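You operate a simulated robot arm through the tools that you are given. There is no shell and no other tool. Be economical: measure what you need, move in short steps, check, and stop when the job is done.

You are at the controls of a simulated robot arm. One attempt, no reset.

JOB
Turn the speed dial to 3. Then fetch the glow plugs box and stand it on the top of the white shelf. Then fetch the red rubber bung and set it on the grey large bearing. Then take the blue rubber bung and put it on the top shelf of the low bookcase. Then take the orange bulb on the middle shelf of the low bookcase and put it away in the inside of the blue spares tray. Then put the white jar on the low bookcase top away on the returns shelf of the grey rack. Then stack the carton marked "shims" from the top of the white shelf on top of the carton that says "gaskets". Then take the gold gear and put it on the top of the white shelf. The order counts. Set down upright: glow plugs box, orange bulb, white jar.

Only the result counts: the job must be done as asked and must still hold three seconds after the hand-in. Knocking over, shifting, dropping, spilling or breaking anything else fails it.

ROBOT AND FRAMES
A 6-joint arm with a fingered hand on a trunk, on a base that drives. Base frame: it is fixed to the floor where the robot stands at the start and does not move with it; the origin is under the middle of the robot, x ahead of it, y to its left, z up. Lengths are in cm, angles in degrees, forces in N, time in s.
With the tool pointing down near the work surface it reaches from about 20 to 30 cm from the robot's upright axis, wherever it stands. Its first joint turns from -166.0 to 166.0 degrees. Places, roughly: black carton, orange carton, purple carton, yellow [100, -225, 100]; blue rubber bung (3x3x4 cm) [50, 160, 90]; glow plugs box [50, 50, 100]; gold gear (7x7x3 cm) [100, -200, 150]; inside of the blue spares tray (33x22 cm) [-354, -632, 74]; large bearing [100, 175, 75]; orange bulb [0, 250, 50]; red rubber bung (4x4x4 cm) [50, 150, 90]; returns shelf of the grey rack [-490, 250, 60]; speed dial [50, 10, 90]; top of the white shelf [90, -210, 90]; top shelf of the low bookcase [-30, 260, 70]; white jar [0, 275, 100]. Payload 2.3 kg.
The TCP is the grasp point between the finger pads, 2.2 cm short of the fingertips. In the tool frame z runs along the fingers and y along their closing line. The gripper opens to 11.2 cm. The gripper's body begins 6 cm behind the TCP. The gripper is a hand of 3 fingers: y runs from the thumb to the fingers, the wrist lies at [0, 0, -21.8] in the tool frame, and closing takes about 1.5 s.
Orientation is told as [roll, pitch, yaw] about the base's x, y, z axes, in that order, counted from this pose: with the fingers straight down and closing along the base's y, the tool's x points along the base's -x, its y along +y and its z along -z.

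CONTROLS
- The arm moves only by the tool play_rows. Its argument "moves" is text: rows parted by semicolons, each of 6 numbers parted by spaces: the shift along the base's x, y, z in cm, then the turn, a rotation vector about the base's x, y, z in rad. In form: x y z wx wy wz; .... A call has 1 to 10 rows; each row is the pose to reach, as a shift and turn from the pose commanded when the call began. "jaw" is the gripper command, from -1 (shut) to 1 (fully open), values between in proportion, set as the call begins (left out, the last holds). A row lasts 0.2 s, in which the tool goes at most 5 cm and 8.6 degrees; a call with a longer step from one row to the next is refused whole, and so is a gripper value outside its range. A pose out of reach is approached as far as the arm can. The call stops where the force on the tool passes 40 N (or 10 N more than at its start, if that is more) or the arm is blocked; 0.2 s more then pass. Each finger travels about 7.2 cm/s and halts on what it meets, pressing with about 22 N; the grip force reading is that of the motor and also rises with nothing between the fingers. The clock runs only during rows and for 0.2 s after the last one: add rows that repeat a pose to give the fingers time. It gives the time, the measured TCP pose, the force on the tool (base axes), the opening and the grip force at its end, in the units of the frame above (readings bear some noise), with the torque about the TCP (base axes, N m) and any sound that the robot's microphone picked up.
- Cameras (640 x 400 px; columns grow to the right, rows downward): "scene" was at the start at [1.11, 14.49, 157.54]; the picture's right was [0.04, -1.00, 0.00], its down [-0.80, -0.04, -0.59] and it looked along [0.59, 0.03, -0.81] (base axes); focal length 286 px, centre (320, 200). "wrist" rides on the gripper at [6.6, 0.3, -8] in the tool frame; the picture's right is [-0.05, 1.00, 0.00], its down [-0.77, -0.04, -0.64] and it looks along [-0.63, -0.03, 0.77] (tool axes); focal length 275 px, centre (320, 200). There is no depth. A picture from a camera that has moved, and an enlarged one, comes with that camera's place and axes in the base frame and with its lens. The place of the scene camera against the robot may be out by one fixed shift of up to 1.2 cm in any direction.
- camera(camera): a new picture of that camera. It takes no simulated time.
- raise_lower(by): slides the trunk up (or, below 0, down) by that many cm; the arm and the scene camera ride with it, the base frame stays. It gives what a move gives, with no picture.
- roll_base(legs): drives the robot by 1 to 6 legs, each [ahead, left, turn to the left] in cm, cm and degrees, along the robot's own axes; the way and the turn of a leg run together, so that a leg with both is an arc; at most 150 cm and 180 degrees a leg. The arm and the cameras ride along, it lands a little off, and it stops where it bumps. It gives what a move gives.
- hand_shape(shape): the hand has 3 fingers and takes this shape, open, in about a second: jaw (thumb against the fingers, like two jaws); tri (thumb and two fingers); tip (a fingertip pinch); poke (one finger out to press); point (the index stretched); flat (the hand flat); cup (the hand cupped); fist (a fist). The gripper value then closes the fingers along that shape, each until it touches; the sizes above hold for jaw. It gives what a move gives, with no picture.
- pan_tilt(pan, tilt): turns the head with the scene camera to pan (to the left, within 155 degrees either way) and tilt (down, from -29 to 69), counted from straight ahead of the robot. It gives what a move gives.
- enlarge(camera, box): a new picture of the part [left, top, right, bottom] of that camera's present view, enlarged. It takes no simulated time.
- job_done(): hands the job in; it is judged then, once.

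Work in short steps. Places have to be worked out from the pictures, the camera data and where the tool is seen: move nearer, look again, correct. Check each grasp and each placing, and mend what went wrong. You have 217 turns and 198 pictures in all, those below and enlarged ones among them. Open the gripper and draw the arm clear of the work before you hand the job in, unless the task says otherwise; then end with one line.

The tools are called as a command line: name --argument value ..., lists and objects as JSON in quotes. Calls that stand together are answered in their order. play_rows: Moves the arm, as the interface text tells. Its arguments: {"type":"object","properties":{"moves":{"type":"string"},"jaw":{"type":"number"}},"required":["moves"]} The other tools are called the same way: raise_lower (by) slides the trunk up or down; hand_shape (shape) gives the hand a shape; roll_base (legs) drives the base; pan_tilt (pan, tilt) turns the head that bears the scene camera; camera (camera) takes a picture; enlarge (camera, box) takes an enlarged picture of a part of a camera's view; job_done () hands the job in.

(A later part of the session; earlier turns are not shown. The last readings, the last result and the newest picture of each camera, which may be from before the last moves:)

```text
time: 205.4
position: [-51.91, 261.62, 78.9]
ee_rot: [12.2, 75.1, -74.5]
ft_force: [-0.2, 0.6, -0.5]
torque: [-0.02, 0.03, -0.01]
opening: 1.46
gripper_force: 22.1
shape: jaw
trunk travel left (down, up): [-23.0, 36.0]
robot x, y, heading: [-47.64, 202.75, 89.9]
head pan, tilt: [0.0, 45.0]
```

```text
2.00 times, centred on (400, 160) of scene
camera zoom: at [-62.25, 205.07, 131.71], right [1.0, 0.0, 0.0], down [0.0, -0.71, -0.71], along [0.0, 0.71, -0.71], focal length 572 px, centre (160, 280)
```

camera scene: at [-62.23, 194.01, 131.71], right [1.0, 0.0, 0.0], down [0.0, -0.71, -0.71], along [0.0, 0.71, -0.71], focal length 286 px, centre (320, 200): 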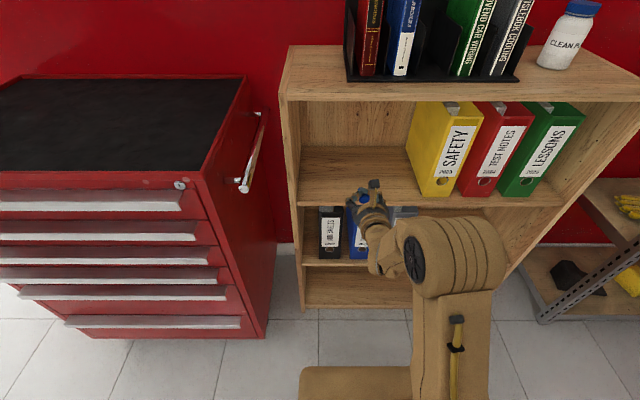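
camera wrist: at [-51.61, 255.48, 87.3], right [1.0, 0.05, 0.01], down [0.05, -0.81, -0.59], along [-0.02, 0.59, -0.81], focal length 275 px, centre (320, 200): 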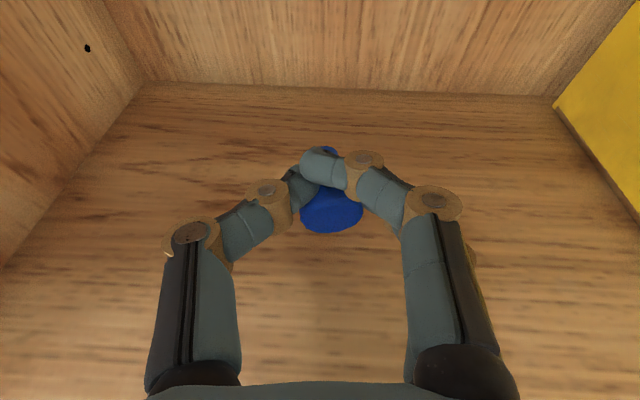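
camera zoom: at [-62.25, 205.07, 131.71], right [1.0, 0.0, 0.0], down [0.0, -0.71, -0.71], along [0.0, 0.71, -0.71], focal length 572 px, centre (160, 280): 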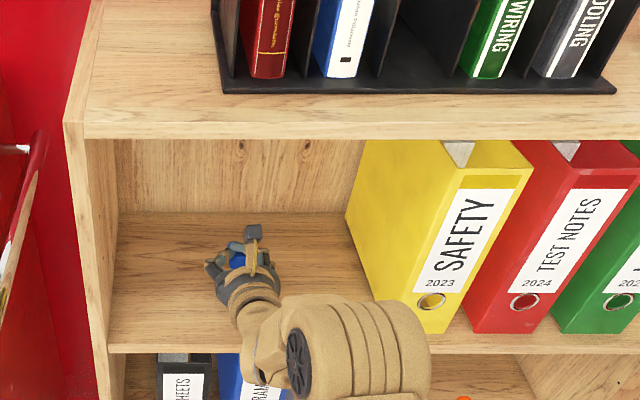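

Inside the bay. Lower slowly until contact.

play_rows --moves "0 0 -1 0 0 0; 0 0 -1.8 0 0 0; 0 0 -2.2 0 0 0; 0 0 -2.6 0 0 0; 0 0 -3 0 0 0; 0 0 -3.4 0 0 0; 0 0 -3.7 0 0 0"

camera --camera "wrist"

```text
time: 207.0
position: [-51.89, 261.37, 75.56]
ee_rot: [13.5, 75.7, -73.1]
ft_force: [-4.6, 4.7, 36.9]
torque: [0.5, -0.06, 0.06]
opening: 1.55
gripper_force: 21.9
shape: jaw
trunk travel left (down, up): [-23.0, 36.0]
robot x, y, heading: [-48.06, 202.98, 90.2]
head pan, tilt: [0.0, 45.0]
```

```text
98 pictures are left
camera wrist: at [-51.72, 255.17, 84.08], right [1.0, 0.05, 0.01], down [0.05, -0.8, -0.6], along [-0.02, 0.6, -0.8], focal length 275 px, centre (320, 200)
```

wrist: 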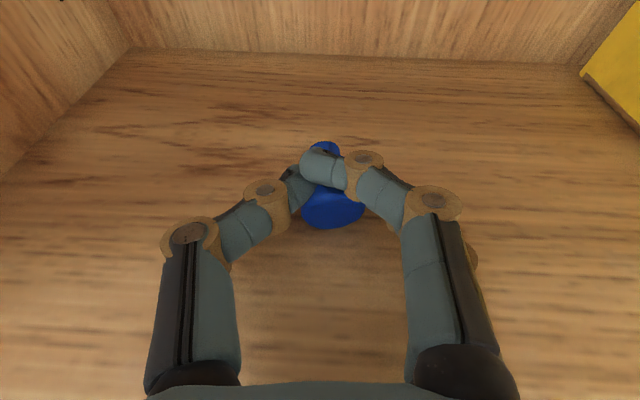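

Contact. Ease a touch and open the fingers moderately.

play_rows --moves "0 0 0.4 0 0 0; 0 0 0.4 0 0 0"

play_rows --moves "0 0 0 0 0 0; 0 0 0 0 0 0; 0 0 0 0 0 0; 0 0 0 0 0 0; 0 0 0 0 0 0" --jaw 0

camera --camera "wrist"

```text
time: 207.6
position: [-51.82, 261.41, 75.58]
ee_rot: [13.2, 75.3, -73.7]
ft_force: [-7.0, 8.1, 31.2]
torque: [0.48, -0.05, 0.12]
opening: 1.52
gripper_force: 22.4
shape: jaw
trunk travel left (down, up): [-23.0, 36.0]
robot x, y, heading: [-48.17, 202.8, 89.8]
head pan, tilt: [0.0, 45.0]
```

```text
time: 208.8
position: [-51.81, 261.51, 75.21]
ee_rot: [12.3, 75.0, -74.5]
ft_force: [-0.2, 0.4, 1.2]
torque: [0.0, 0.01, -0.01]
opening: 5.52
gripper_force: 0.1
shape: jaw
trunk travel left (down, up): [-23.0, 36.0]
robot x, y, heading: [-47.97, 202.63, 90.3]
head pan, tilt: [0.0, 45.0]
```

```text
97 pictures are left
camera wrist: at [-51.56, 255.42, 83.9], right [1.0, 0.05, 0.01], down [0.05, -0.81, -0.59], along [-0.02, 0.59, -0.81], focal length 275 px, centre (320, 200)
```

wrist: 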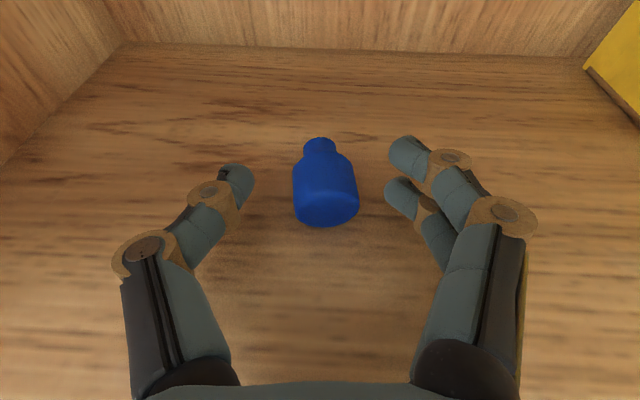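

The bung lies quietly. Withdraw straight back along the tool axis.

play_rows --moves "0.1 -2 0.5 0 0 0; 0.2 -5 1.2 0 0 0; 0.3 -8 2 0 0 0; 0.3 -12 3 0 0 0; 0.3 -12 3 0 0 0" --jaw 0.3

camera --camera "wrist"

```text
time: 210.0
position: [-51.6, 249.56, 78.4]
ee_rot: [12.4, 75.0, -74.5]
ft_force: [-0.2, 1.2, -0.4]
torque: [-0.05, 0.02, 0.0]
opening: 7.23
gripper_force: 0.1
shape: jaw
trunk travel left (down, up): [-23.0, 36.0]
robot x, y, heading: [-47.86, 202.61, 90.0]
head pan, tilt: [0.0, 45.0]
```

```text
96 pictures are left
camera wrist: at [-51.31, 243.43, 86.77], right [1.0, 0.05, 0.01], down [0.05, -0.81, -0.59], along [-0.02, 0.59, -0.81], focal length 275 px, centre (320, 200)
```

wrist: 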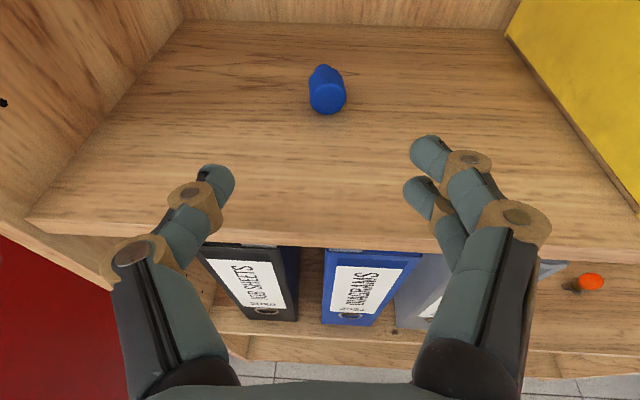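

Blue bung done. Now for the bulb: back off 20, lower trunk 22, strafe right 42.

roll_base --legs '[[-20, 0, 0], [0, -42, 0]]'

raise_lower --by -22

camera --camera "wrist"

camera --camera "scene"

```text
time: 213.8
position: [-9.49, 229.79, 78.2]
ee_rot: [12.3, 75.0, -74.9]
ft_force: [0.4, 0.5, -0.6]
torque: [-0.02, -0.01, -0.03]
opening: 7.26
gripper_force: 0.0
shape: jaw
trunk travel left (down, up): [-23.0, 36.0]
robot x, y, heading: [-6.29, 183.26, 90.0]
head pan, tilt: [0.0, 45.0]
```

```text
time: 216.1
position: [-9.45, 229.76, 56.28]
ee_rot: [12.4, 75.0, -74.7]
ft_force: [0.0, -0.1, 0.4]
torque: [0.02, -0.02, 0.0]
opening: 7.2
gripper_force: 0.0
shape: jaw
trunk travel left (down, up): [-1.0, 58.0]
robot x, y, heading: [-5.91, 183.03, 89.8]
head pan, tilt: [0.0, 45.0]
```

```text
95 pictures are left
camera wrist: at [-9.25, 223.62, 64.76], right [1.0, 0.05, 0.01], down [0.04, -0.81, -0.59], along [-0.02, 0.59, -0.81], focal length 275 px, centre (320, 200)
```

wrist: 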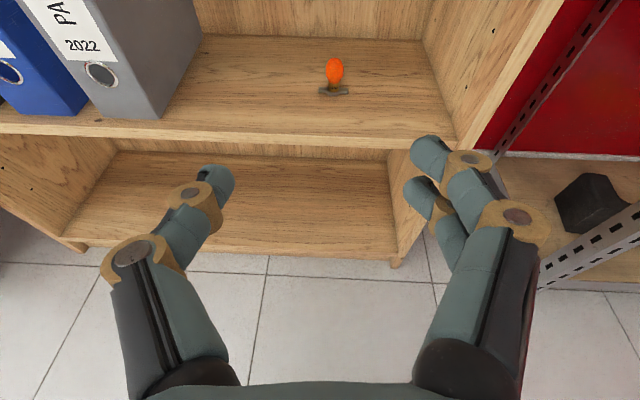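

```text
94 pictures are left
camera scene: at [-20.41, 185.28, 109.72], right [1.0, 0.0, 0.0], down [0.0, -0.71, -0.71], along [0.0, 0.71, -0.71], focal length 286 px, centre (320, 200)
```

scene: 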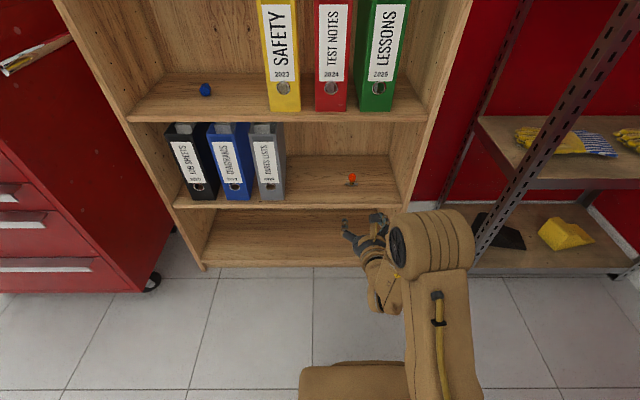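

enlarge --camera "wrist" --box '[290, 40, 386, 110]'

enlarge --camera "scene" --box '[320, 150, 400, 210]'

```text
5.71 times, centred on (338, 75) of wrist
camera zoom: at [-9.25, 223.62, 64.76], right [1.0, 0.05, 0.01], down [0.04, -0.81, -0.59], along [-0.02, 0.59, -0.81], focal length 1573 px, centre (217, 914)
```

zoom: 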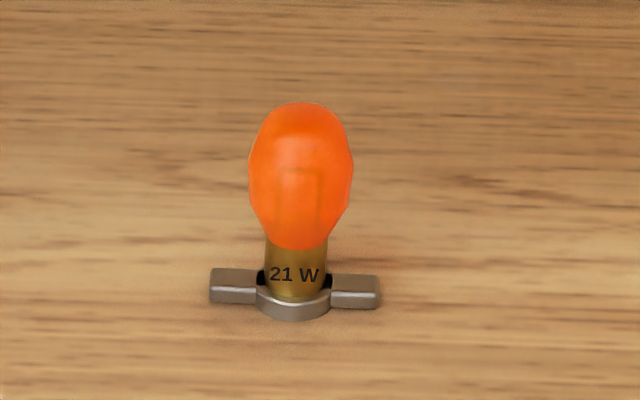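

```text
6.67 times, centred on (360, 180) of scene
camera zoom: at [-20.41, 185.28, 109.72], right [1.0, 0.0, 0.0], down [0.0, -0.71, -0.71], along [0.0, 0.71, -0.71], focal length 1907 px, centre (53, 333)
```

zoom: 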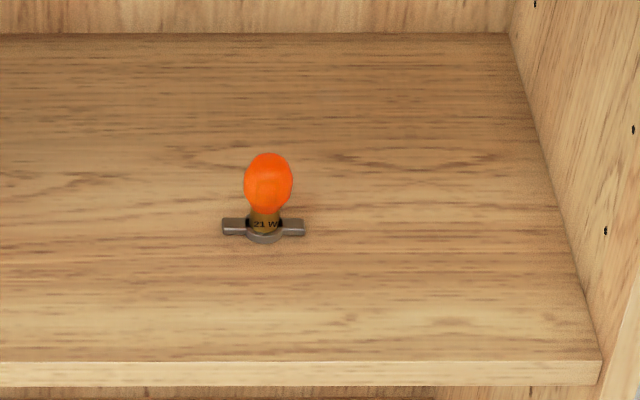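

Bulb stands on a small crossbar base at ≈(−9, 257–260). Advance 14 cm and lower a bit, then look again.

roll_base --legs '[[14, 0, 0]]'

play_rows --moves "0 0 -2 0 0 0; 0 0 -4 0 0 0; 0 0 -5 0 0 0; 0 0 -5 0 0 0" --jaw 0.2

camera --camera "wrist"

camera --camera "scene"

```text
time: 217.4
position: [-9.41, 243.7, 56.23]
ee_rot: [12.4, 75.0, -74.7]
ft_force: [-0.1, 0.9, -0.6]
torque: [0.01, 0.03, 0.01]
opening: 7.24
gripper_force: 0.1
shape: jaw
trunk travel left (down, up): [-1.0, 58.0]
robot x, y, heading: [-5.51, 196.92, 90.0]
head pan, tilt: [0.0, 45.0]
```

```text
time: 218.4
position: [-9.46, 243.71, 51.15]
ee_rot: [12.5, 75.0, -74.7]
ft_force: [-0.9, 0.4, -0.2]
torque: [0.05, 0.0, 0.01]
opening: 6.77
gripper_force: 0.2
shape: jaw
trunk travel left (down, up): [-1.0, 58.0]
robot x, y, heading: [-6.18, 196.83, 89.8]
head pan, tilt: [0.0, 45.0]
```

```text
91 pictures are left
camera wrist: at [-9.17, 237.51, 59.68], right [1.0, 0.05, 0.01], down [0.04, -0.81, -0.59], along [-0.02, 0.59, -0.81], focal length 275 px, centre (320, 200)
```

wrist: 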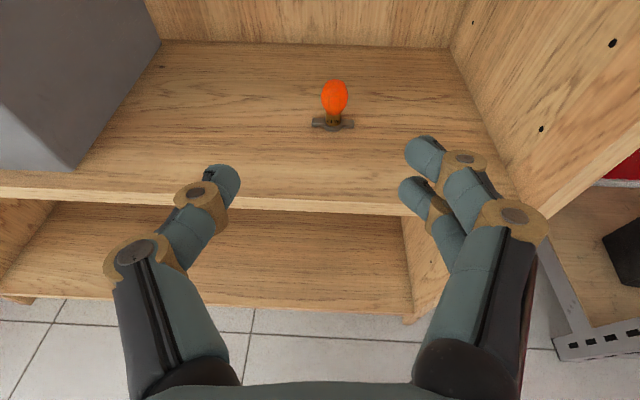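

```text
90 pictures are left
camera scene: at [-20.36, 199.18, 109.71], right [1.0, 0.0, 0.0], down [0.0, -0.71, -0.71], along [0.0, 0.71, -0.71], focal length 286 px, centre (320, 200)
```

scene: 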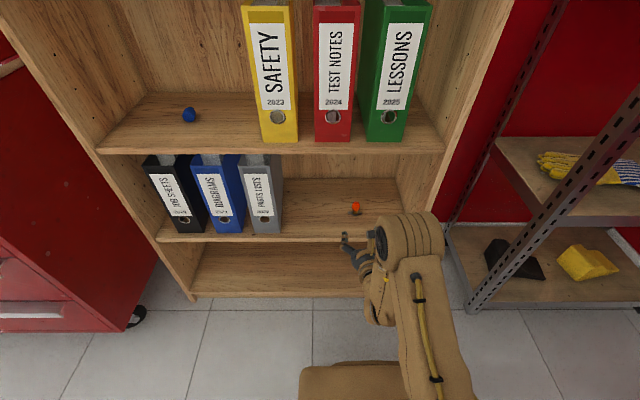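

Now: shelf z≈41, bulb base ≈(−8.7, 261), glass centre z≈44.5. Advance with fingers at z≈46.5 to y≈255 and look.

play_rows --moves "0.3 0 -2 0 0 0; 0.6 0 -4 0 0 0; 0.7 3 -4.6 0 0 0; 0.7 7 -4.6 0 0 0; 0.7 11 -4.6 0 0 0; 0.7 11 -4.6 0 0 0"

camera --camera "wrist"

enlarge --camera "scene" --box '[300, 180, 420, 260]'

```text
time: 219.8
position: [-8.9, 254.79, 46.68]
ee_rot: [12.6, 75.0, -74.7]
ft_force: [0.0, -0.3, -0.3]
torque: [-0.03, 0.0, -0.02]
opening: 6.79
gripper_force: 0.1
shape: jaw
trunk travel left (down, up): [-1.0, 58.0]
robot x, y, heading: [-6.02, 196.88, 89.8]
head pan, tilt: [0.0, 45.0]
```

```text
89 pictures are left
camera wrist: at [-8.66, 248.61, 55.24], right [1.0, 0.05, 0.01], down [0.04, -0.81, -0.59], along [-0.02, 0.59, -0.81], focal length 275 px, centre (320, 200)
```

wrist: 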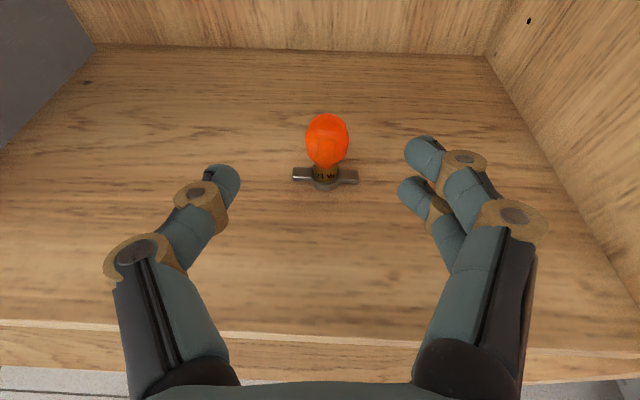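

```text
5.00 times, centred on (360, 220) of scene
camera zoom: at [-20.36, 199.18, 109.71], right [1.0, 0.0, 0.0], down [0.0, -0.71, -0.71], along [0.0, 0.71, -0.71], focal length 1430 px, centre (120, 100)
```

zoom: 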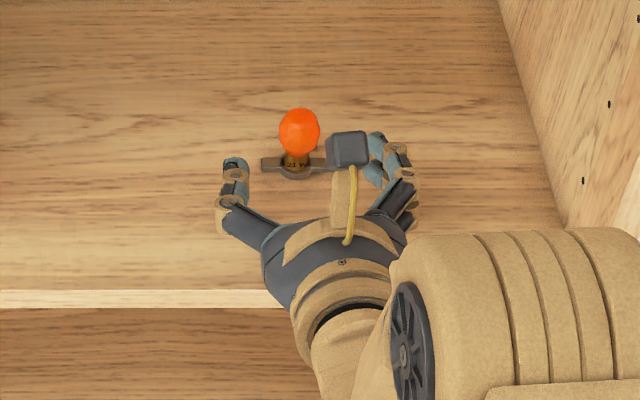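

Bulb centred. Advance 5.7 cm, lower 1.9 cm, and grip the glass gently.

play_rows --moves "0.2 2 -1 0 0 0; 0.2 4.5 -1.9 0 0 0; 0.2 5.7 -1.9 0 0 0; 0.2 5.7 -1.9 0 0 0"

camera --camera "wrist"

```text
time: 220.8
position: [-8.59, 260.44, 44.86]
ee_rot: [12.4, 75.0, -74.7]
ft_force: [0.3, 0.3, 0.4]
torque: [-0.01, 0.0, 0.0]
opening: 6.78
gripper_force: 0.0
shape: jaw
trunk travel left (down, up): [-1.0, 58.0]
robot x, y, heading: [-6.03, 196.91, 89.8]
head pan, tilt: [0.0, 45.0]
```

```text
87 pictures are left
camera wrist: at [-8.39, 254.27, 53.33], right [1.0, 0.05, 0.01], down [0.04, -0.81, -0.59], along [-0.02, 0.59, -0.81], focal length 275 px, centre (320, 200)
```

wrist: 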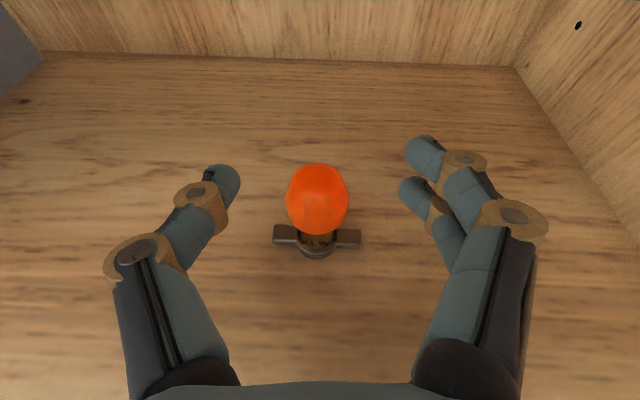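

The bulb is exactly at the TCP. Close gently.

play_rows --moves "0 0 0 0 0 0; 0 0 0 0 0 0; 0 0 0 0 0 0; 0 0 0 0 0 0; 0 0 0 0 0 0" --jaw -0.7

play_rows --moves "0 0 0.5 0 0 0; 0 0 1.5 0 0 0; 0 0 3 0 0 0; 0 0 4.5 0 0 0; 0 0 4.5 0 0 0"

camera --camera "wrist"

```text
time: 222.0
position: [-8.66, 260.48, 44.74]
ee_rot: [12.4, 75.0, -74.7]
ft_force: [0.4, 0.6, -0.9]
torque: [0.02, 0.03, -0.01]
opening: 1.73
gripper_force: 0.0
shape: jaw
trunk travel left (down, up): [-1.0, 58.0]
robot x, y, heading: [-6.02, 196.97, 89.5]
head pan, tilt: [0.0, 45.0]
```

```text
time: 223.2
position: [-8.53, 260.34, 49.34]
ee_rot: [12.4, 74.9, -74.6]
ft_force: [-0.5, 0.4, 0.7]
torque: [-0.02, 0.01, -0.04]
opening: 1.68
gripper_force: 0.2
shape: jaw
trunk travel left (down, up): [-1.0, 58.0]
robot x, y, heading: [-5.73, 197.18, 89.8]
head pan, tilt: [0.0, 45.0]
```

```text
86 pictures are left
camera wrist: at [-8.36, 254.2, 57.78], right [1.0, 0.05, 0.01], down [0.04, -0.81, -0.59], along [-0.02, 0.59, -0.81], focal length 275 px, centre (320, 200)
```

wrist: 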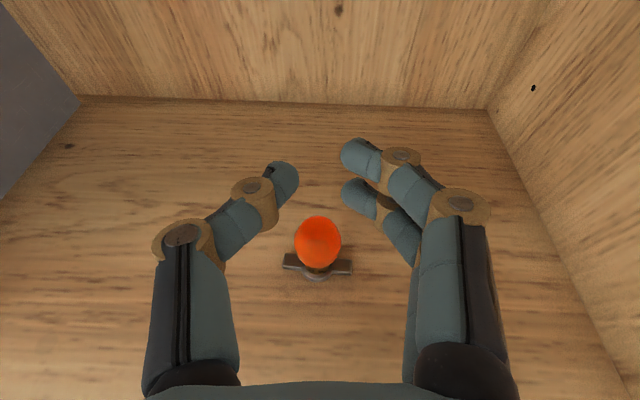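

Fingers closed above the widest part (bulb lower than judged: centre ≈(−8.6, 262, 42.8)). Open and descend lower.

play_rows --moves "0 0 0 0 0 0; 0 0.5 0 0 0 0; 0 1.2 0 0 0 0; 0 1.7 -1.5 0 0 0; 0 1.7 -3.5 0 0 0; 0 1.7 -5.5 0 0 0; 0 1.7 -6.3 0 0 0; 0 1.7 -6.3 0 0 0" --jaw 0

camera --camera "wrist"

```text
time: 225.0
position: [-8.48, 262.08, 42.93]
ee_rot: [12.3, 75.0, -74.6]
ft_force: [0.4, -0.7, 0.0]
torque: [-0.02, 0.0, 0.02]
opening: 5.55
gripper_force: 0.0
shape: jaw
trunk travel left (down, up): [-1.0, 58.0]
robot x, y, heading: [-6.27, 196.77, 89.7]
head pan, tilt: [0.0, 45.0]
```

```text
85 pictures are left
camera wrist: at [-8.34, 255.97, 51.43], right [1.0, 0.05, 0.01], down [0.04, -0.81, -0.59], along [-0.02, 0.59, -0.81], focal length 275 px, centre (320, 200)
```

wrist: 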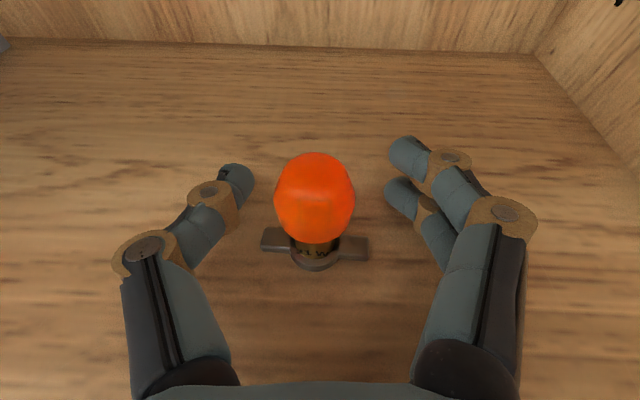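

From size ratios the glass centre is ≈(−8.6, 261.1, 44.0). Adjust and close.

play_rows --moves "-0.1 -0.5 0.5 0 0 0; -0.1 -0.9 0.8 0 0 0; -0.1 -0.9 0.8 0 0 0"

play_rows --moves "0 0 0 0 0 0; 0 0 0 0 0 0; 0 0 0 0 0 0; 0 0 0 0 0 0; 0 0 0 0 0 0" --jaw -0.8

camera --camera "wrist"

```text
time: 225.8
position: [-8.61, 261.15, 43.64]
ee_rot: [12.4, 74.9, -74.7]
ft_force: [-0.3, -0.1, -0.3]
torque: [-0.02, -0.01, 0.05]
opening: 5.53
gripper_force: 0.0
shape: jaw
trunk travel left (down, up): [-1.0, 58.0]
robot x, y, heading: [-6.02, 196.48, 89.7]
head pan, tilt: [0.0, 45.0]
```

```text
time: 227.0
position: [-8.61, 261.11, 43.71]
ee_rot: [12.4, 75.0, -74.7]
ft_force: [-0.4, -0.8, 0.5]
torque: [0.0, -0.01, 0.01]
opening: 1.17
gripper_force: 0.0
shape: jaw
trunk travel left (down, up): [-1.0, 58.0]
robot x, y, heading: [-6.05, 196.72, 89.9]
head pan, tilt: [0.0, 45.0]
```

```text
84 pictures are left
camera wrist: at [-8.44, 255.02, 52.24], right [1.0, 0.05, 0.01], down [0.04, -0.81, -0.59], along [-0.02, 0.59, -0.81], focal length 275 px, centre (320, 200)
```

wrist: 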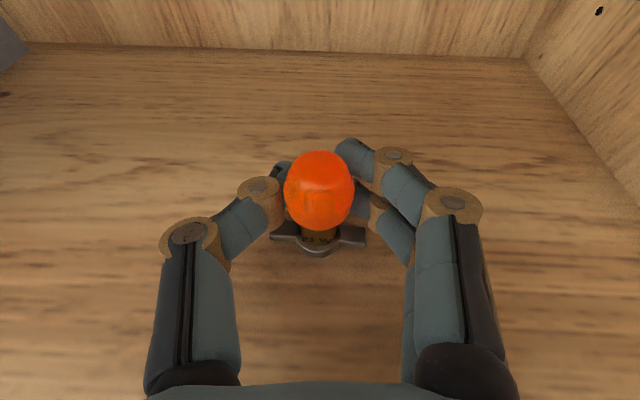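

The fingers seem to be around the brass neck just below the glass; close fully and read the force.

play_rows --moves "0 0 0 0 0 0; 0 0 0 0 0 0; 0 0 0 0 0 0" --jaw -1

enlarge --camera "wrist" --box '[240, 120, 400, 270]'

enlarge --camera "scene" --box '[320, 180, 400, 240]'

```text
time: 227.8
position: [-8.71, 261.26, 43.75]
ee_rot: [12.5, 75.0, -74.7]
ft_force: [-0.2, 0.1, 0.1]
torque: [-0.01, 0.01, 0.02]
opening: 0.02
gripper_force: 22.3
shape: jaw
trunk travel left (down, up): [-1.0, 58.0]
robot x, y, heading: [-5.98, 196.59, 89.8]
head pan, tilt: [0.0, 45.0]
```

```text
2.67 times, centred on (320, 195) of wrist
camera zoom: at [-8.44, 255.02, 52.23], right [1.0, 0.05, 0.01], down [0.04, -0.81, -0.59], along [-0.02, 0.59, -0.81], focal length 734 px, centre (320, 213)
```

zoom: 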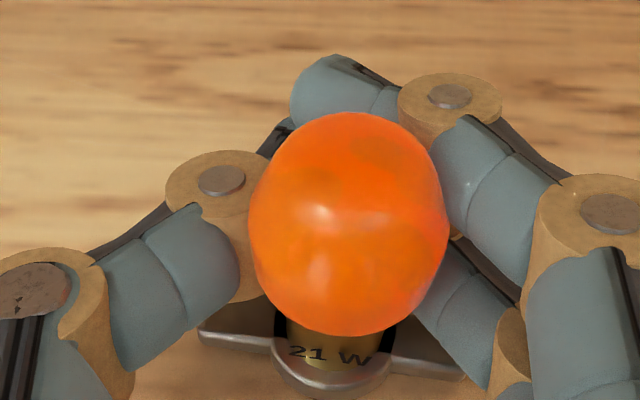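

```text
6.67 times, centred on (360, 210) of scene
camera zoom: at [-20.36, 199.19, 109.71], right [1.0, 0.0, 0.0], down [0.0, -0.71, -0.71], along [0.0, 0.71, -0.71], focal length 1907 px, centre (53, 133)
```

zoom: 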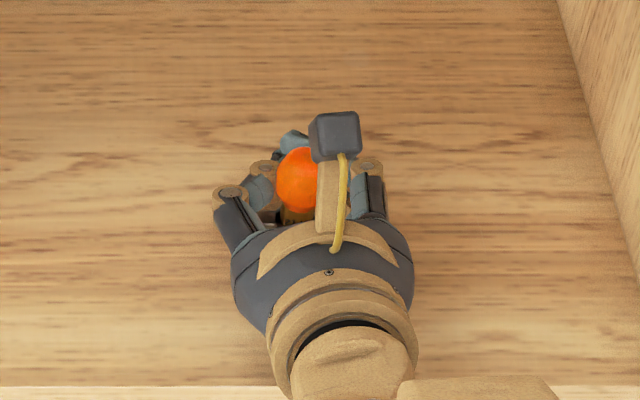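

The fingers met beyond the bulb: small things are pinched nearer the fingertips. Open, pull back ~2.5 cm and up 1, then re-close.

play_rows --moves "0 0 0 0 0 0; 0 0 0 0 0 0; 0 0 0 0 0 0; 0 0 0 0 0 0; 0.2 -1.2 0.6 0 0 0; 0.3 -2.5 1.1 0 0 0; 0.3 -2.5 1.1 0 0 0" --jaw 0

camera --camera "wrist"

```text
time: 229.4
position: [-8.3, 258.54, 44.77]
ee_rot: [12.3, 75.0, -74.8]
ft_force: [0.3, -0.2, 1.1]
torque: [-0.01, 0.0, -0.02]
opening: 5.56
gripper_force: 0.1
shape: jaw
trunk travel left (down, up): [-1.0, 58.0]
robot x, y, heading: [-5.93, 196.67, 89.8]
head pan, tilt: [0.0, 45.0]
```

```text
81 pictures are left
camera wrist: at [-8.14, 252.45, 53.32], right [1.0, 0.05, 0.01], down [0.04, -0.81, -0.59], along [-0.02, 0.59, -0.81], focal length 275 px, centre (320, 200)
```

wrist: 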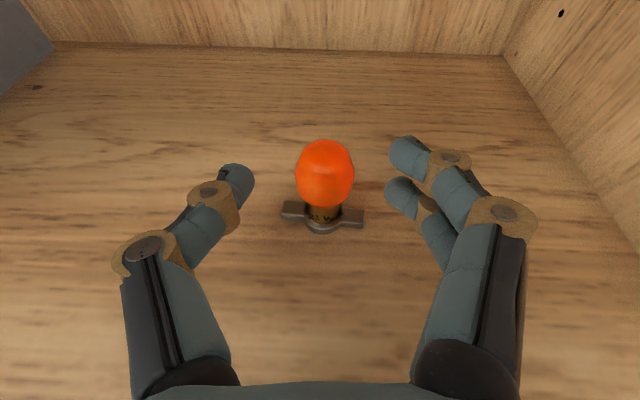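

The bulb now lies between the fingertips. Close.

play_rows --moves "0 0 0 0 0 0; 0 0 0 0 0 0; 0 0 0 0 0 0; 0 0 0 0 0 0; 0 0 0 0 0 0" --jaw -1

camera --camera "wrist"

```text
time: 230.6
position: [-8.39, 258.62, 44.72]
ee_rot: [12.3, 74.9, -74.7]
ft_force: [-0.3, -0.7, 0.2]
torque: [-0.01, -0.03, 0.0]
opening: 1.63
gripper_force: 21.9
shape: jaw
trunk travel left (down, up): [-1.0, 58.0]
robot x, y, heading: [-6.38, 196.73, 89.6]
head pan, tilt: [0.0, 45.0]
```

```text
80 pictures are left
camera wrist: at [-8.15, 252.46, 53.32], right [1.0, 0.05, 0.01], down [0.04, -0.81, -0.59], along [-0.02, 0.59, -0.81], focal length 275 px, centre (320, 200)
```

wrist: 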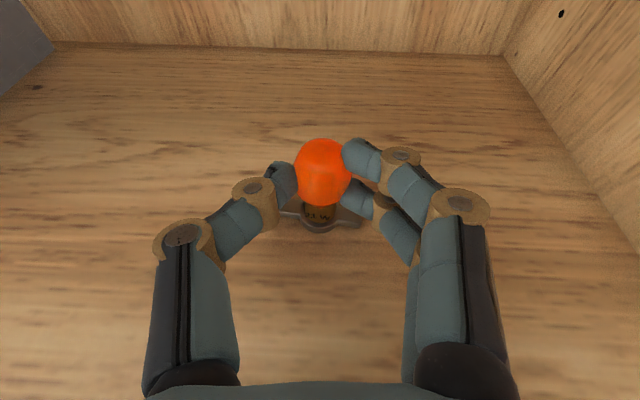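

Gripped (22 N at 1.63 cm). Lift slowly.

play_rows --moves "0 0 0.4 0 0 0; 0 0 1 0 0 0; 0 0 2 0 0 0; 0 0 4 0 0 0; 0 0 6 0 0 0; 0 0 6 0 0 0"

camera --camera "wrist"

```text
time: 232.0
position: [-8.31, 258.74, 50.87]
ee_rot: [12.2, 75.0, -74.7]
ft_force: [-0.6, -0.3, -0.6]
torque: [0.0, -0.04, -0.02]
opening: 1.61
gripper_force: 21.9
shape: jaw
trunk travel left (down, up): [-1.0, 58.0]
robot x, y, heading: [-6.07, 196.65, 89.8]
head pan, tilt: [0.0, 45.0]
```

```text
79 pictures are left
camera wrist: at [-8.13, 252.55, 59.52], right [1.0, 0.05, 0.01], down [0.04, -0.81, -0.59], along [-0.02, 0.59, -0.81], focal length 275 px, centre (320, 200)
```

wrist: 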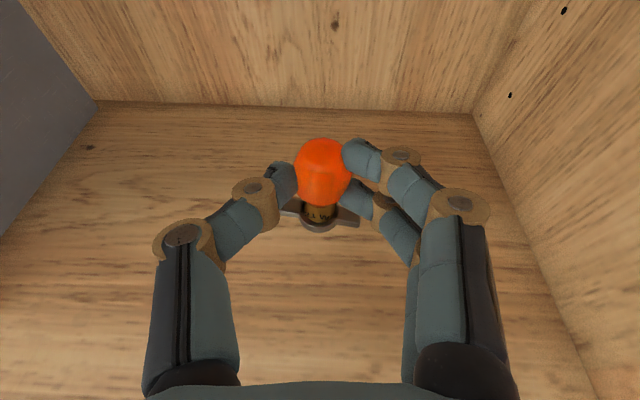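

Bulb lifted cleanly. Back out 45 cm, raise trunk, and survey the way to the tray (−354, −632).

roll_base --legs '[[-45, 0, 0]]'

raise_lower --by 50

pan_tilt --pan 155 --tilt 15

camera --camera "scene"

```text
time: 234.8
position: [-8.47, 213.57, 50.96]
ee_rot: [12.4, 75.1, -74.8]
ft_force: [0.5, 0.6, 0.6]
torque: [0.0, -0.02, 0.01]
opening: 1.63
gripper_force: 22.0
shape: jaw
trunk travel left (down, up): [-1.0, 58.0]
robot x, y, heading: [-6.35, 152.0, 89.7]
head pan, tilt: [0.0, 45.0]
```

```text
refused: 50 is not a number from -40 to 40
```

```text
time: 237.2
position: [-8.5, 213.53, 50.99]
ee_rot: [12.2, 75.0, -74.8]
ft_force: [-0.3, 0.5, -0.8]
torque: [-0.01, -0.02, 0.01]
opening: 1.65
gripper_force: 21.9
shape: jaw
trunk travel left (down, up): [-1.0, 58.0]
robot x, y, heading: [-6.01, 152.02, 89.9]
head pan, tilt: [154.7, 15.0]
```

```text
78 pictures are left
camera scene: at [-24.61, 137.46, 114.39], right [-0.9, 0.43, 0.0], down [0.11, 0.23, -0.97], along [-0.42, -0.87, -0.26], focal length 286 px, centre (320, 200)
```

scene: 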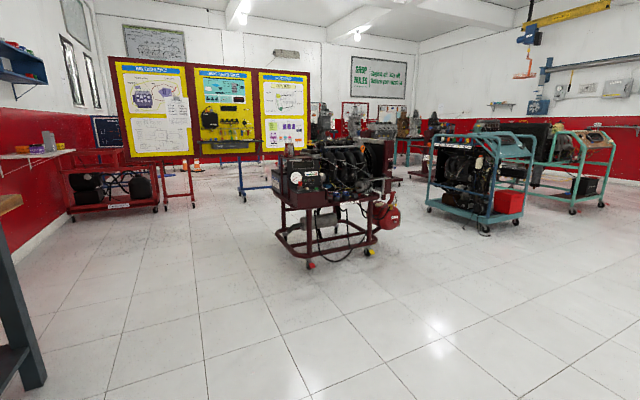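

Open floor; an engine stand at x≈−110…−190 and a teal stand beyond x≈−313. I'll raise the trunk, turn round, and take the lane at x≈−245.

raise_lower --by 40

roll_base --legs '[[-15, 20, 90], [0, 0, 90]]'

pan_tilt --pan -40 --tilt 18

camera --camera "scene"

```text
time: 241.0
position: [-8.47, 213.53, 90.93]
ee_rot: [12.3, 75.0, -74.9]
ft_force: [0.3, 0.1, -0.3]
torque: [0.02, -0.02, 0.01]
opening: 1.66
gripper_force: 22.2
shape: jaw
trunk travel left (down, up): [-41.0, 18.0]
robot x, y, heading: [-5.91, 151.87, 89.6]
head pan, tilt: [154.7, 15.0]
```

```text
time: 248.9
position: [-10.4, 67.54, 90.94]
ee_rot: [12.3, 75.0, 102.8]
ft_force: [0.3, -0.2, 0.4]
torque: [-0.04, -0.01, 0.0]
opening: 1.58
gripper_force: 22.4
shape: jaw
trunk travel left (down, up): [-41.0, 18.0]
robot x, y, heading: [-9.95, 129.27, -92.7]
head pan, tilt: [154.7, 15.0]
cut short: leg 1
```

```text
time: 251.8
position: [-10.37, 67.47, 90.98]
ee_rot: [12.3, 75.0, 102.7]
ft_force: [-0.4, -0.6, -0.2]
torque: [-0.03, 0.01, 0.0]
opening: 1.55
gripper_force: 21.9
shape: jaw
trunk travel left (down, up): [-41.0, 18.0]
robot x, y, heading: [-9.98, 129.29, -92.8]
head pan, tilt: [-40.0, 18.0]
```

```text
77 pictures are left
camera scene: at [-2.13, 127.92, 153.91], right [-0.73, 0.68, 0.0], down [0.21, 0.23, -0.95], along [-0.65, -0.7, -0.31], focal length 286 px, centre (320, 200)
```

scene: 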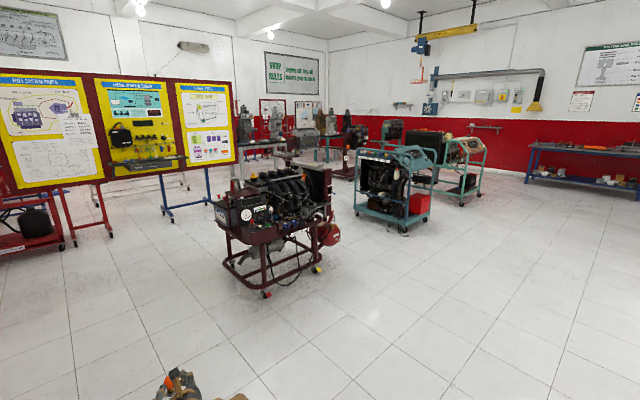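

Leg 1 was cut short by a bump, possibly the bench. I check the bench items.

pan_tilt --pan 125 --tilt 30

camera --camera "scene"

```text
time: 254.3
position: [-10.36, 67.55, 91.03]
ee_rot: [12.3, 75.1, 102.7]
ft_force: [-0.9, 0.0, 0.1]
torque: [-0.01, 0.05, -0.01]
opening: 1.57
gripper_force: 22.4
shape: jaw
trunk travel left (down, up): [-41.0, 18.0]
robot x, y, heading: [-10.13, 129.01, -92.5]
head pan, tilt: [125.0, 30.0]
```

```text
76 pictures are left
camera scene: at [11.85, 139.6, 151.97], right [0.53, -0.85, 0.0], down [-0.42, -0.27, -0.87], along [0.73, 0.46, -0.5], focal length 286 px, centre (320, 200)
```

scene: 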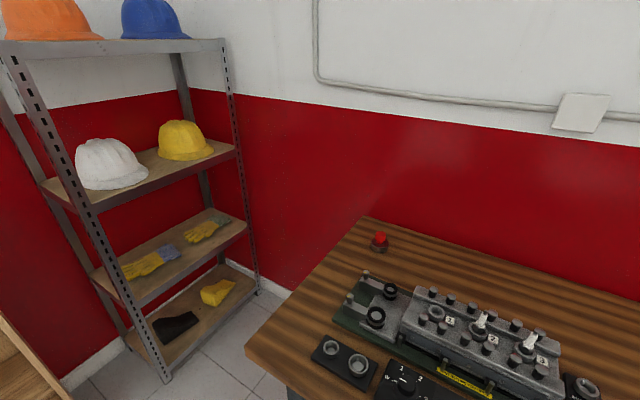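

Everything's intact. Now strafe right to the lane x≈−255 and head down −y part-way, then look.

roll_base --legs '[[0, 123, 0], [0, 123, 0]]'

```text
time: 257.3
position: [35.16, 67.05, 89.83]
ee_rot: [27.7, 72.6, 122.6]
ft_force: [-0.6, 1.0, -0.5]
torque: [-0.01, 0.03, 0.03]
opening: 1.5
gripper_force: 22.0
shape: jaw
trunk travel left (down, up): [-41.0, 18.0]
robot x, y, heading: [26.1, 127.49, -89.9]
head pan, tilt: [125.0, 30.0]
stopped in leg 1: the robot was blocked; the commanded pose is now the measured one
```

Wrong sign — I drove left into the bench. Back away to the right and inspect.

roll_base --legs '[[0, -25, 0]]'

pan_tilt --pan 75 --tilt 35

camera --camera "scene"

camera --camera "wrist"

```text
time: 258.0
position: [40.63, 67.85, 87.91]
ee_rot: [36.6, 69.7, 131.2]
ft_force: [-1.0, 0.5, -0.3]
torque: [0.04, -0.01, 0.06]
opening: 0.82
gripper_force: 22.1
shape: jaw
trunk travel left (down, up): [-41.0, 18.0]
robot x, y, heading: [25.23, 127.7, -90.1]
head pan, tilt: [125.0, 30.0]
stopped in leg 1: the robot was blocked; the commanded pose is now the measured one
```

```text
time: 259.2
position: [40.45, 67.86, 88.01]
ee_rot: [36.0, 69.8, 130.7]
ft_force: [-0.6, 0.0, 0.3]
torque: [0.0, 0.01, 0.01]
opening: 0.82
gripper_force: 22.1
shape: jaw
trunk travel left (down, up): [-41.0, 18.0]
robot x, y, heading: [25.8, 127.39, -90.1]
head pan, tilt: [75.0, 35.0]
```

```text
75 pictures are left
camera scene: at [39.9, 131.2, 152.58], right [-0.26, -0.97, -0.02], down [-0.51, 0.15, -0.85], along [0.82, -0.21, -0.53], focal length 286 px, centre (320, 200)
```

scene: 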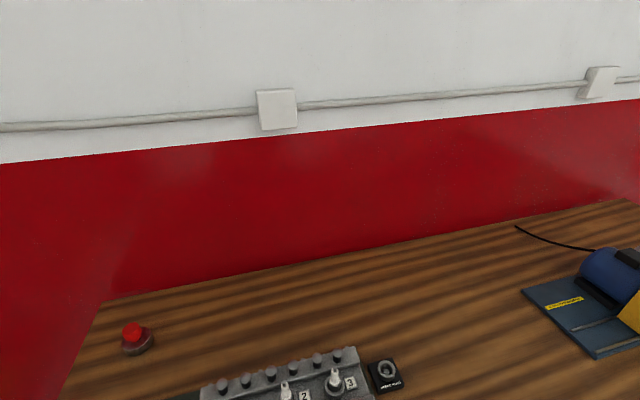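

```text
74 pictures are left
camera wrist: at [41.35, 73.71, 96.56], right [-0.98, -0.09, 0.16], down [-0.17, 0.82, -0.55], along [-0.08, -0.57, -0.82], focal length 275 px, centre (320, 200)
```

wrist: 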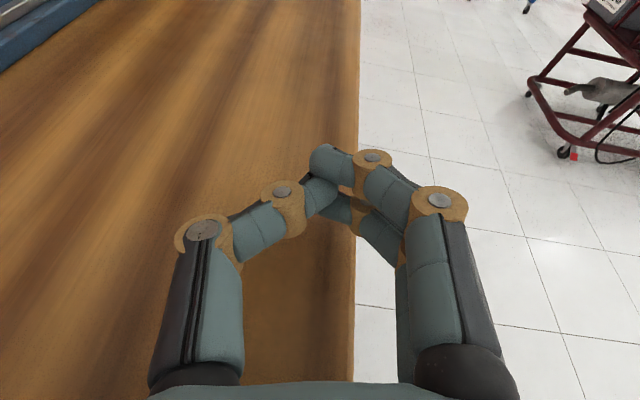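

The bulb has slipped out and the robot seems wedged against the bench edge. First free it: raise the trunk.

raise_lower --by 10

roll_base --legs '[[0, -10, 0]]'

pan_tilt --pan 20 --tilt 60

camera --camera "scene"

```text
time: 260.5
position: [42.35, 67.42, 97.71]
ee_rot: [39.5, 69.2, 133.5]
ft_force: [-0.1, 0.1, 0.0]
torque: [0.0, 0.02, 0.01]
opening: 0.83
gripper_force: 22.0
shape: jaw
trunk travel left (down, up): [-51.0, 8.0]
robot x, y, heading: [25.51, 127.59, -90.1]
head pan, tilt: [75.0, 35.0]
```

```text
time: 261.7
position: [32.3, 67.43, 97.68]
ee_rot: [39.5, 69.2, 133.5]
ft_force: [0.3, 1.0, -0.2]
torque: [0.0, 0.05, 0.02]
opening: 0.85
gripper_force: 22.2
shape: jaw
trunk travel left (down, up): [-51.0, 8.0]
robot x, y, heading: [15.36, 128.0, -89.9]
head pan, tilt: [75.0, 35.0]
```

```text
time: 262.9
position: [32.36, 67.43, 97.6]
ee_rot: [39.6, 69.2, 133.6]
ft_force: [-0.5, -0.5, -0.7]
torque: [-0.01, -0.02, 0.0]
opening: 0.81
gripper_force: 22.2
shape: jaw
trunk travel left (down, up): [-51.0, 8.0]
robot x, y, heading: [15.33, 127.67, -90.2]
head pan, tilt: [20.0, 60.0]
```

```text
73 pictures are left
camera scene: at [31.53, 127.52, 157.77], right [-0.94, -0.34, 0.0], down [-0.3, 0.81, -0.5], along [0.17, -0.47, -0.87], focal length 286 px, centre (320, 200)
```

scene: 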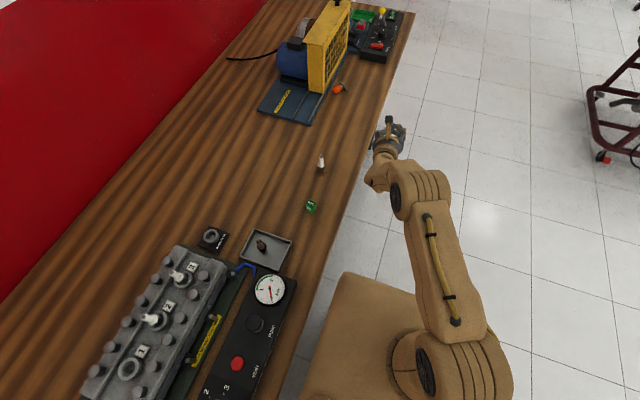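

Freed. The bulb lies on the bench by the yellow guard; other items look in place. Zoom in.

enlarge --camera "scene" --box '[250, 0, 420, 220]'

enlarge --camera "scene" --box '[320, 70, 360, 100]'

```text
1.82 times, centred on (335, 110) of scene
camera zoom: at [31.53, 127.52, 157.77], right [-0.94, -0.34, 0.0], down [-0.3, 0.81, -0.5], along [0.17, -0.47, -0.87], focal length 520 px, centre (293, 364)
```

zoom: 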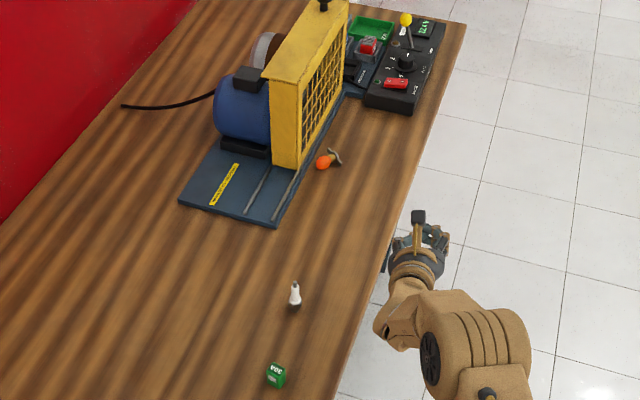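

```text
13.33 times, centred on (340, 85) of scene
camera zoom: at [31.53, 127.52, 157.77], right [-0.94, -0.34, 0.0], down [-0.3, 0.81, -0.5], along [0.17, -0.47, -0.87], focal length 3814 px, centre (53, 1733)
```

zoom: 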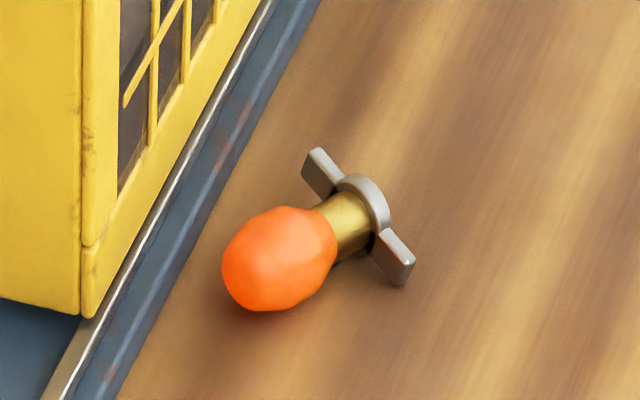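

The bulb is intact, lying at ≈(55, 41). I need to pick it from above, so move clear of the bench, and fold the hand down while retracting.

roll_base --legs '[[0, -18, 0]]'

play_rows --moves "-1.2 2.8 1 0.143 0 0; -2.4 5.6 2 0.286 0 0; -3.6 8.4 3 0.429 0 0; -4.8 11.2 4 0.572 0 0; -6 14 5 0.715 0 0; -7.2 16.8 6 0.858 0 0; -8.4 19.6 7 1.0 0 0; -9.6 22.4 8 1.143 0 0; -10.8 25.2 8 1.286 0 0; -10.8 25.2 8 1.286 0 0" --jaw 0.3

camera --camera "scene"

```text
time: 264.4
position: [14.33, 67.41, 97.68]
ee_rot: [39.5, 69.2, 133.5]
ft_force: [0.0, -0.4, -0.6]
torque: [-0.03, 0.01, 0.01]
opening: 0.85
gripper_force: 21.9
shape: jaw
trunk travel left (down, up): [-51.0, 8.0]
robot x, y, heading: [-2.61, 127.51, -89.8]
head pan, tilt: [20.0, 60.0]
```

```text
time: 266.6
position: [2.81, 100.06, 92.71]
ee_rot: [2.8, 4.0, 104.1]
ft_force: [0.2, -0.2, -1.2]
torque: [0.0, 0.01, -0.01]
opening: 7.25
gripper_force: 0.0
shape: jaw
out of reach, approached as far as the arm can: row 6, 7, 8, 9, 10
trunk travel left (down, up): [-51.0, 8.0]
robot x, y, heading: [-2.64, 127.73, -90.3]
head pan, tilt: [20.0, 60.0]
```

```text
70 pictures are left
camera scene: at [13.66, 127.58, 157.76], right [-0.94, -0.34, 0.0], down [-0.3, 0.81, -0.5], along [0.17, -0.47, -0.87], focal length 286 px, centre (320, 200)
```

scene: 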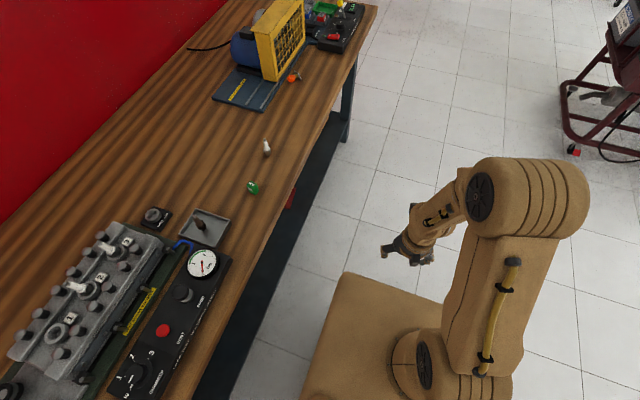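

Now vertical. Turn to face the bench, and strafe right to the bulb (right = negative).

roll_base --legs '[[0, 0, 90], [0, -85, 0], [10, 0, 0]]'

camera --camera "wrist"

pan_tilt --pan 0 --tilt 50

camera --camera "scene"

```text
time: 275.7
position: [37.59, 50.15, 92.69]
ee_rot: [2.8, 4.1, -164.0]
ft_force: [0.5, -0.6, 0.3]
torque: [0.01, 0.03, 0.01]
opening: 7.26
gripper_force: 0.1
shape: jaw
trunk travel left (down, up): [-51.0, 8.0]
robot x, y, heading: [9.95, 43.88, 1.7]
head pan, tilt: [20.0, 60.0]
```

```text
69 pictures are left
camera wrist: at [43.36, 51.73, 101.24], right [0.23, -0.97, 0.05], down [-0.8, -0.16, 0.58], along [-0.55, -0.17, -0.82], focal length 275 px, centre (320, 200)
```

wrist: 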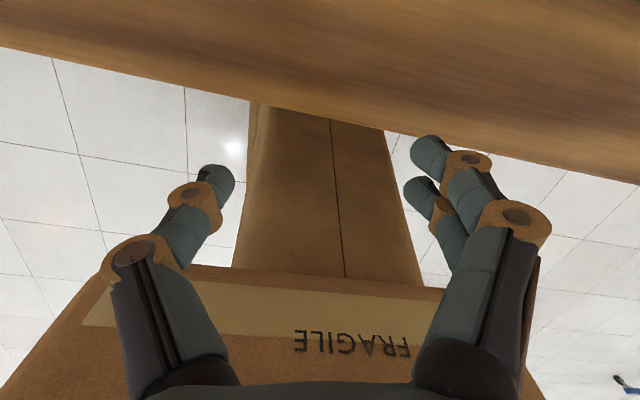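

```text
time: 276.6
position: [37.51, 49.96, 92.72]
ee_rot: [2.7, 4.3, -164.0]
ft_force: [0.4, 0.2, -0.3]
torque: [0.01, -0.01, -0.03]
opening: 7.28
gripper_force: 0.0
shape: jaw
trunk travel left (down, up): [-51.0, 8.0]
robot x, y, heading: [9.8, 43.64, 1.6]
head pan, tilt: [0.0, 50.0]
```

```text
68 pictures are left
camera scene: at [10.86, 57.97, 159.02], right [0.03, -1.0, 0.0], down [-0.77, -0.02, -0.64], along [0.64, 0.02, -0.77], focal length 286 px, centre (320, 200)
```

scene: 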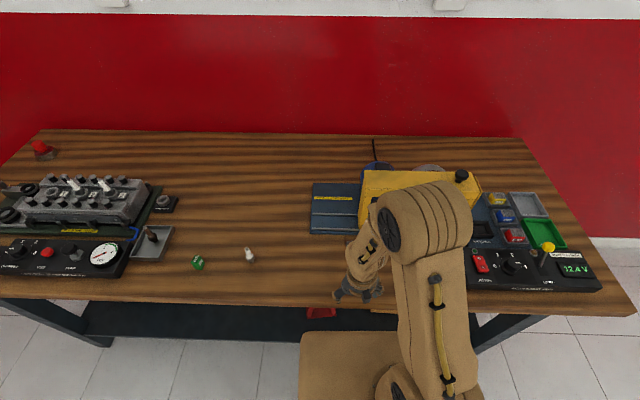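

Bulb is close to the cage. I drive 5 cm nearer, then raise the hand, go over the bulb, and yaw so that closing is across its axis.

roll_base --legs '[[6, 0, -1.6]]'

play_rows --moves "0 0 4 0 0 0; 0 0 8 0 0 0; 1 -1 12 0 0 0.14; 3 -2 14 0 0 0.28; 6 -4 14 0 0 0.42; 9 -6 14 0 0 0.56; 11 -8 14 0 0 0.7; 11 -8 14 0 0 0.8; 11 -8 14 0 0 0.8"

camera --camera "wrist"

```text
time: 277.6
position: [43.89, 49.32, 92.55]
ee_rot: [2.8, 4.1, -165.5]
ft_force: [0.6, -0.2, 0.4]
torque: [0.01, 0.01, 0.01]
opening: 7.26
gripper_force: 0.0
shape: jaw
trunk travel left (down, up): [-51.0, 8.0]
robot x, y, heading: [16.12, 43.93, -0.0]
head pan, tilt: [0.0, 50.0]
```

```text
time: 279.6
position: [47.35, 44.05, 93.97]
ee_rot: [8.6, 1.7, -120.9]
ft_force: [0.6, 0.8, 0.3]
torque: [-0.01, 0.0, 0.01]
opening: 7.26
gripper_force: 0.1
shape: jaw
out of reach, approached as far as the arm can: row 1, 2, 3, 4, 5, 6, 7, 8, 9
trunk travel left (down, up): [-51.0, 8.0]
robot x, y, heading: [15.91, 43.56, 0.4]
head pan, tilt: [0.0, 50.0]
```

```text
67 pictures are left
camera wrist: at [49.91, 49.94, 102.31], right [0.82, -0.55, 0.15], down [-0.52, -0.61, 0.6], along [-0.24, -0.57, -0.79], focal length 275 px, centre (320, 200)
```

wrist: 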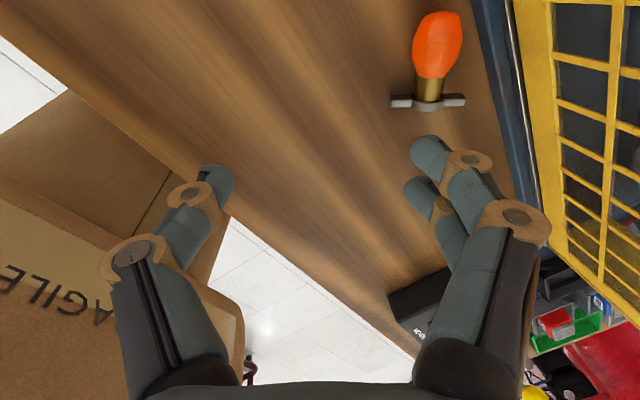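

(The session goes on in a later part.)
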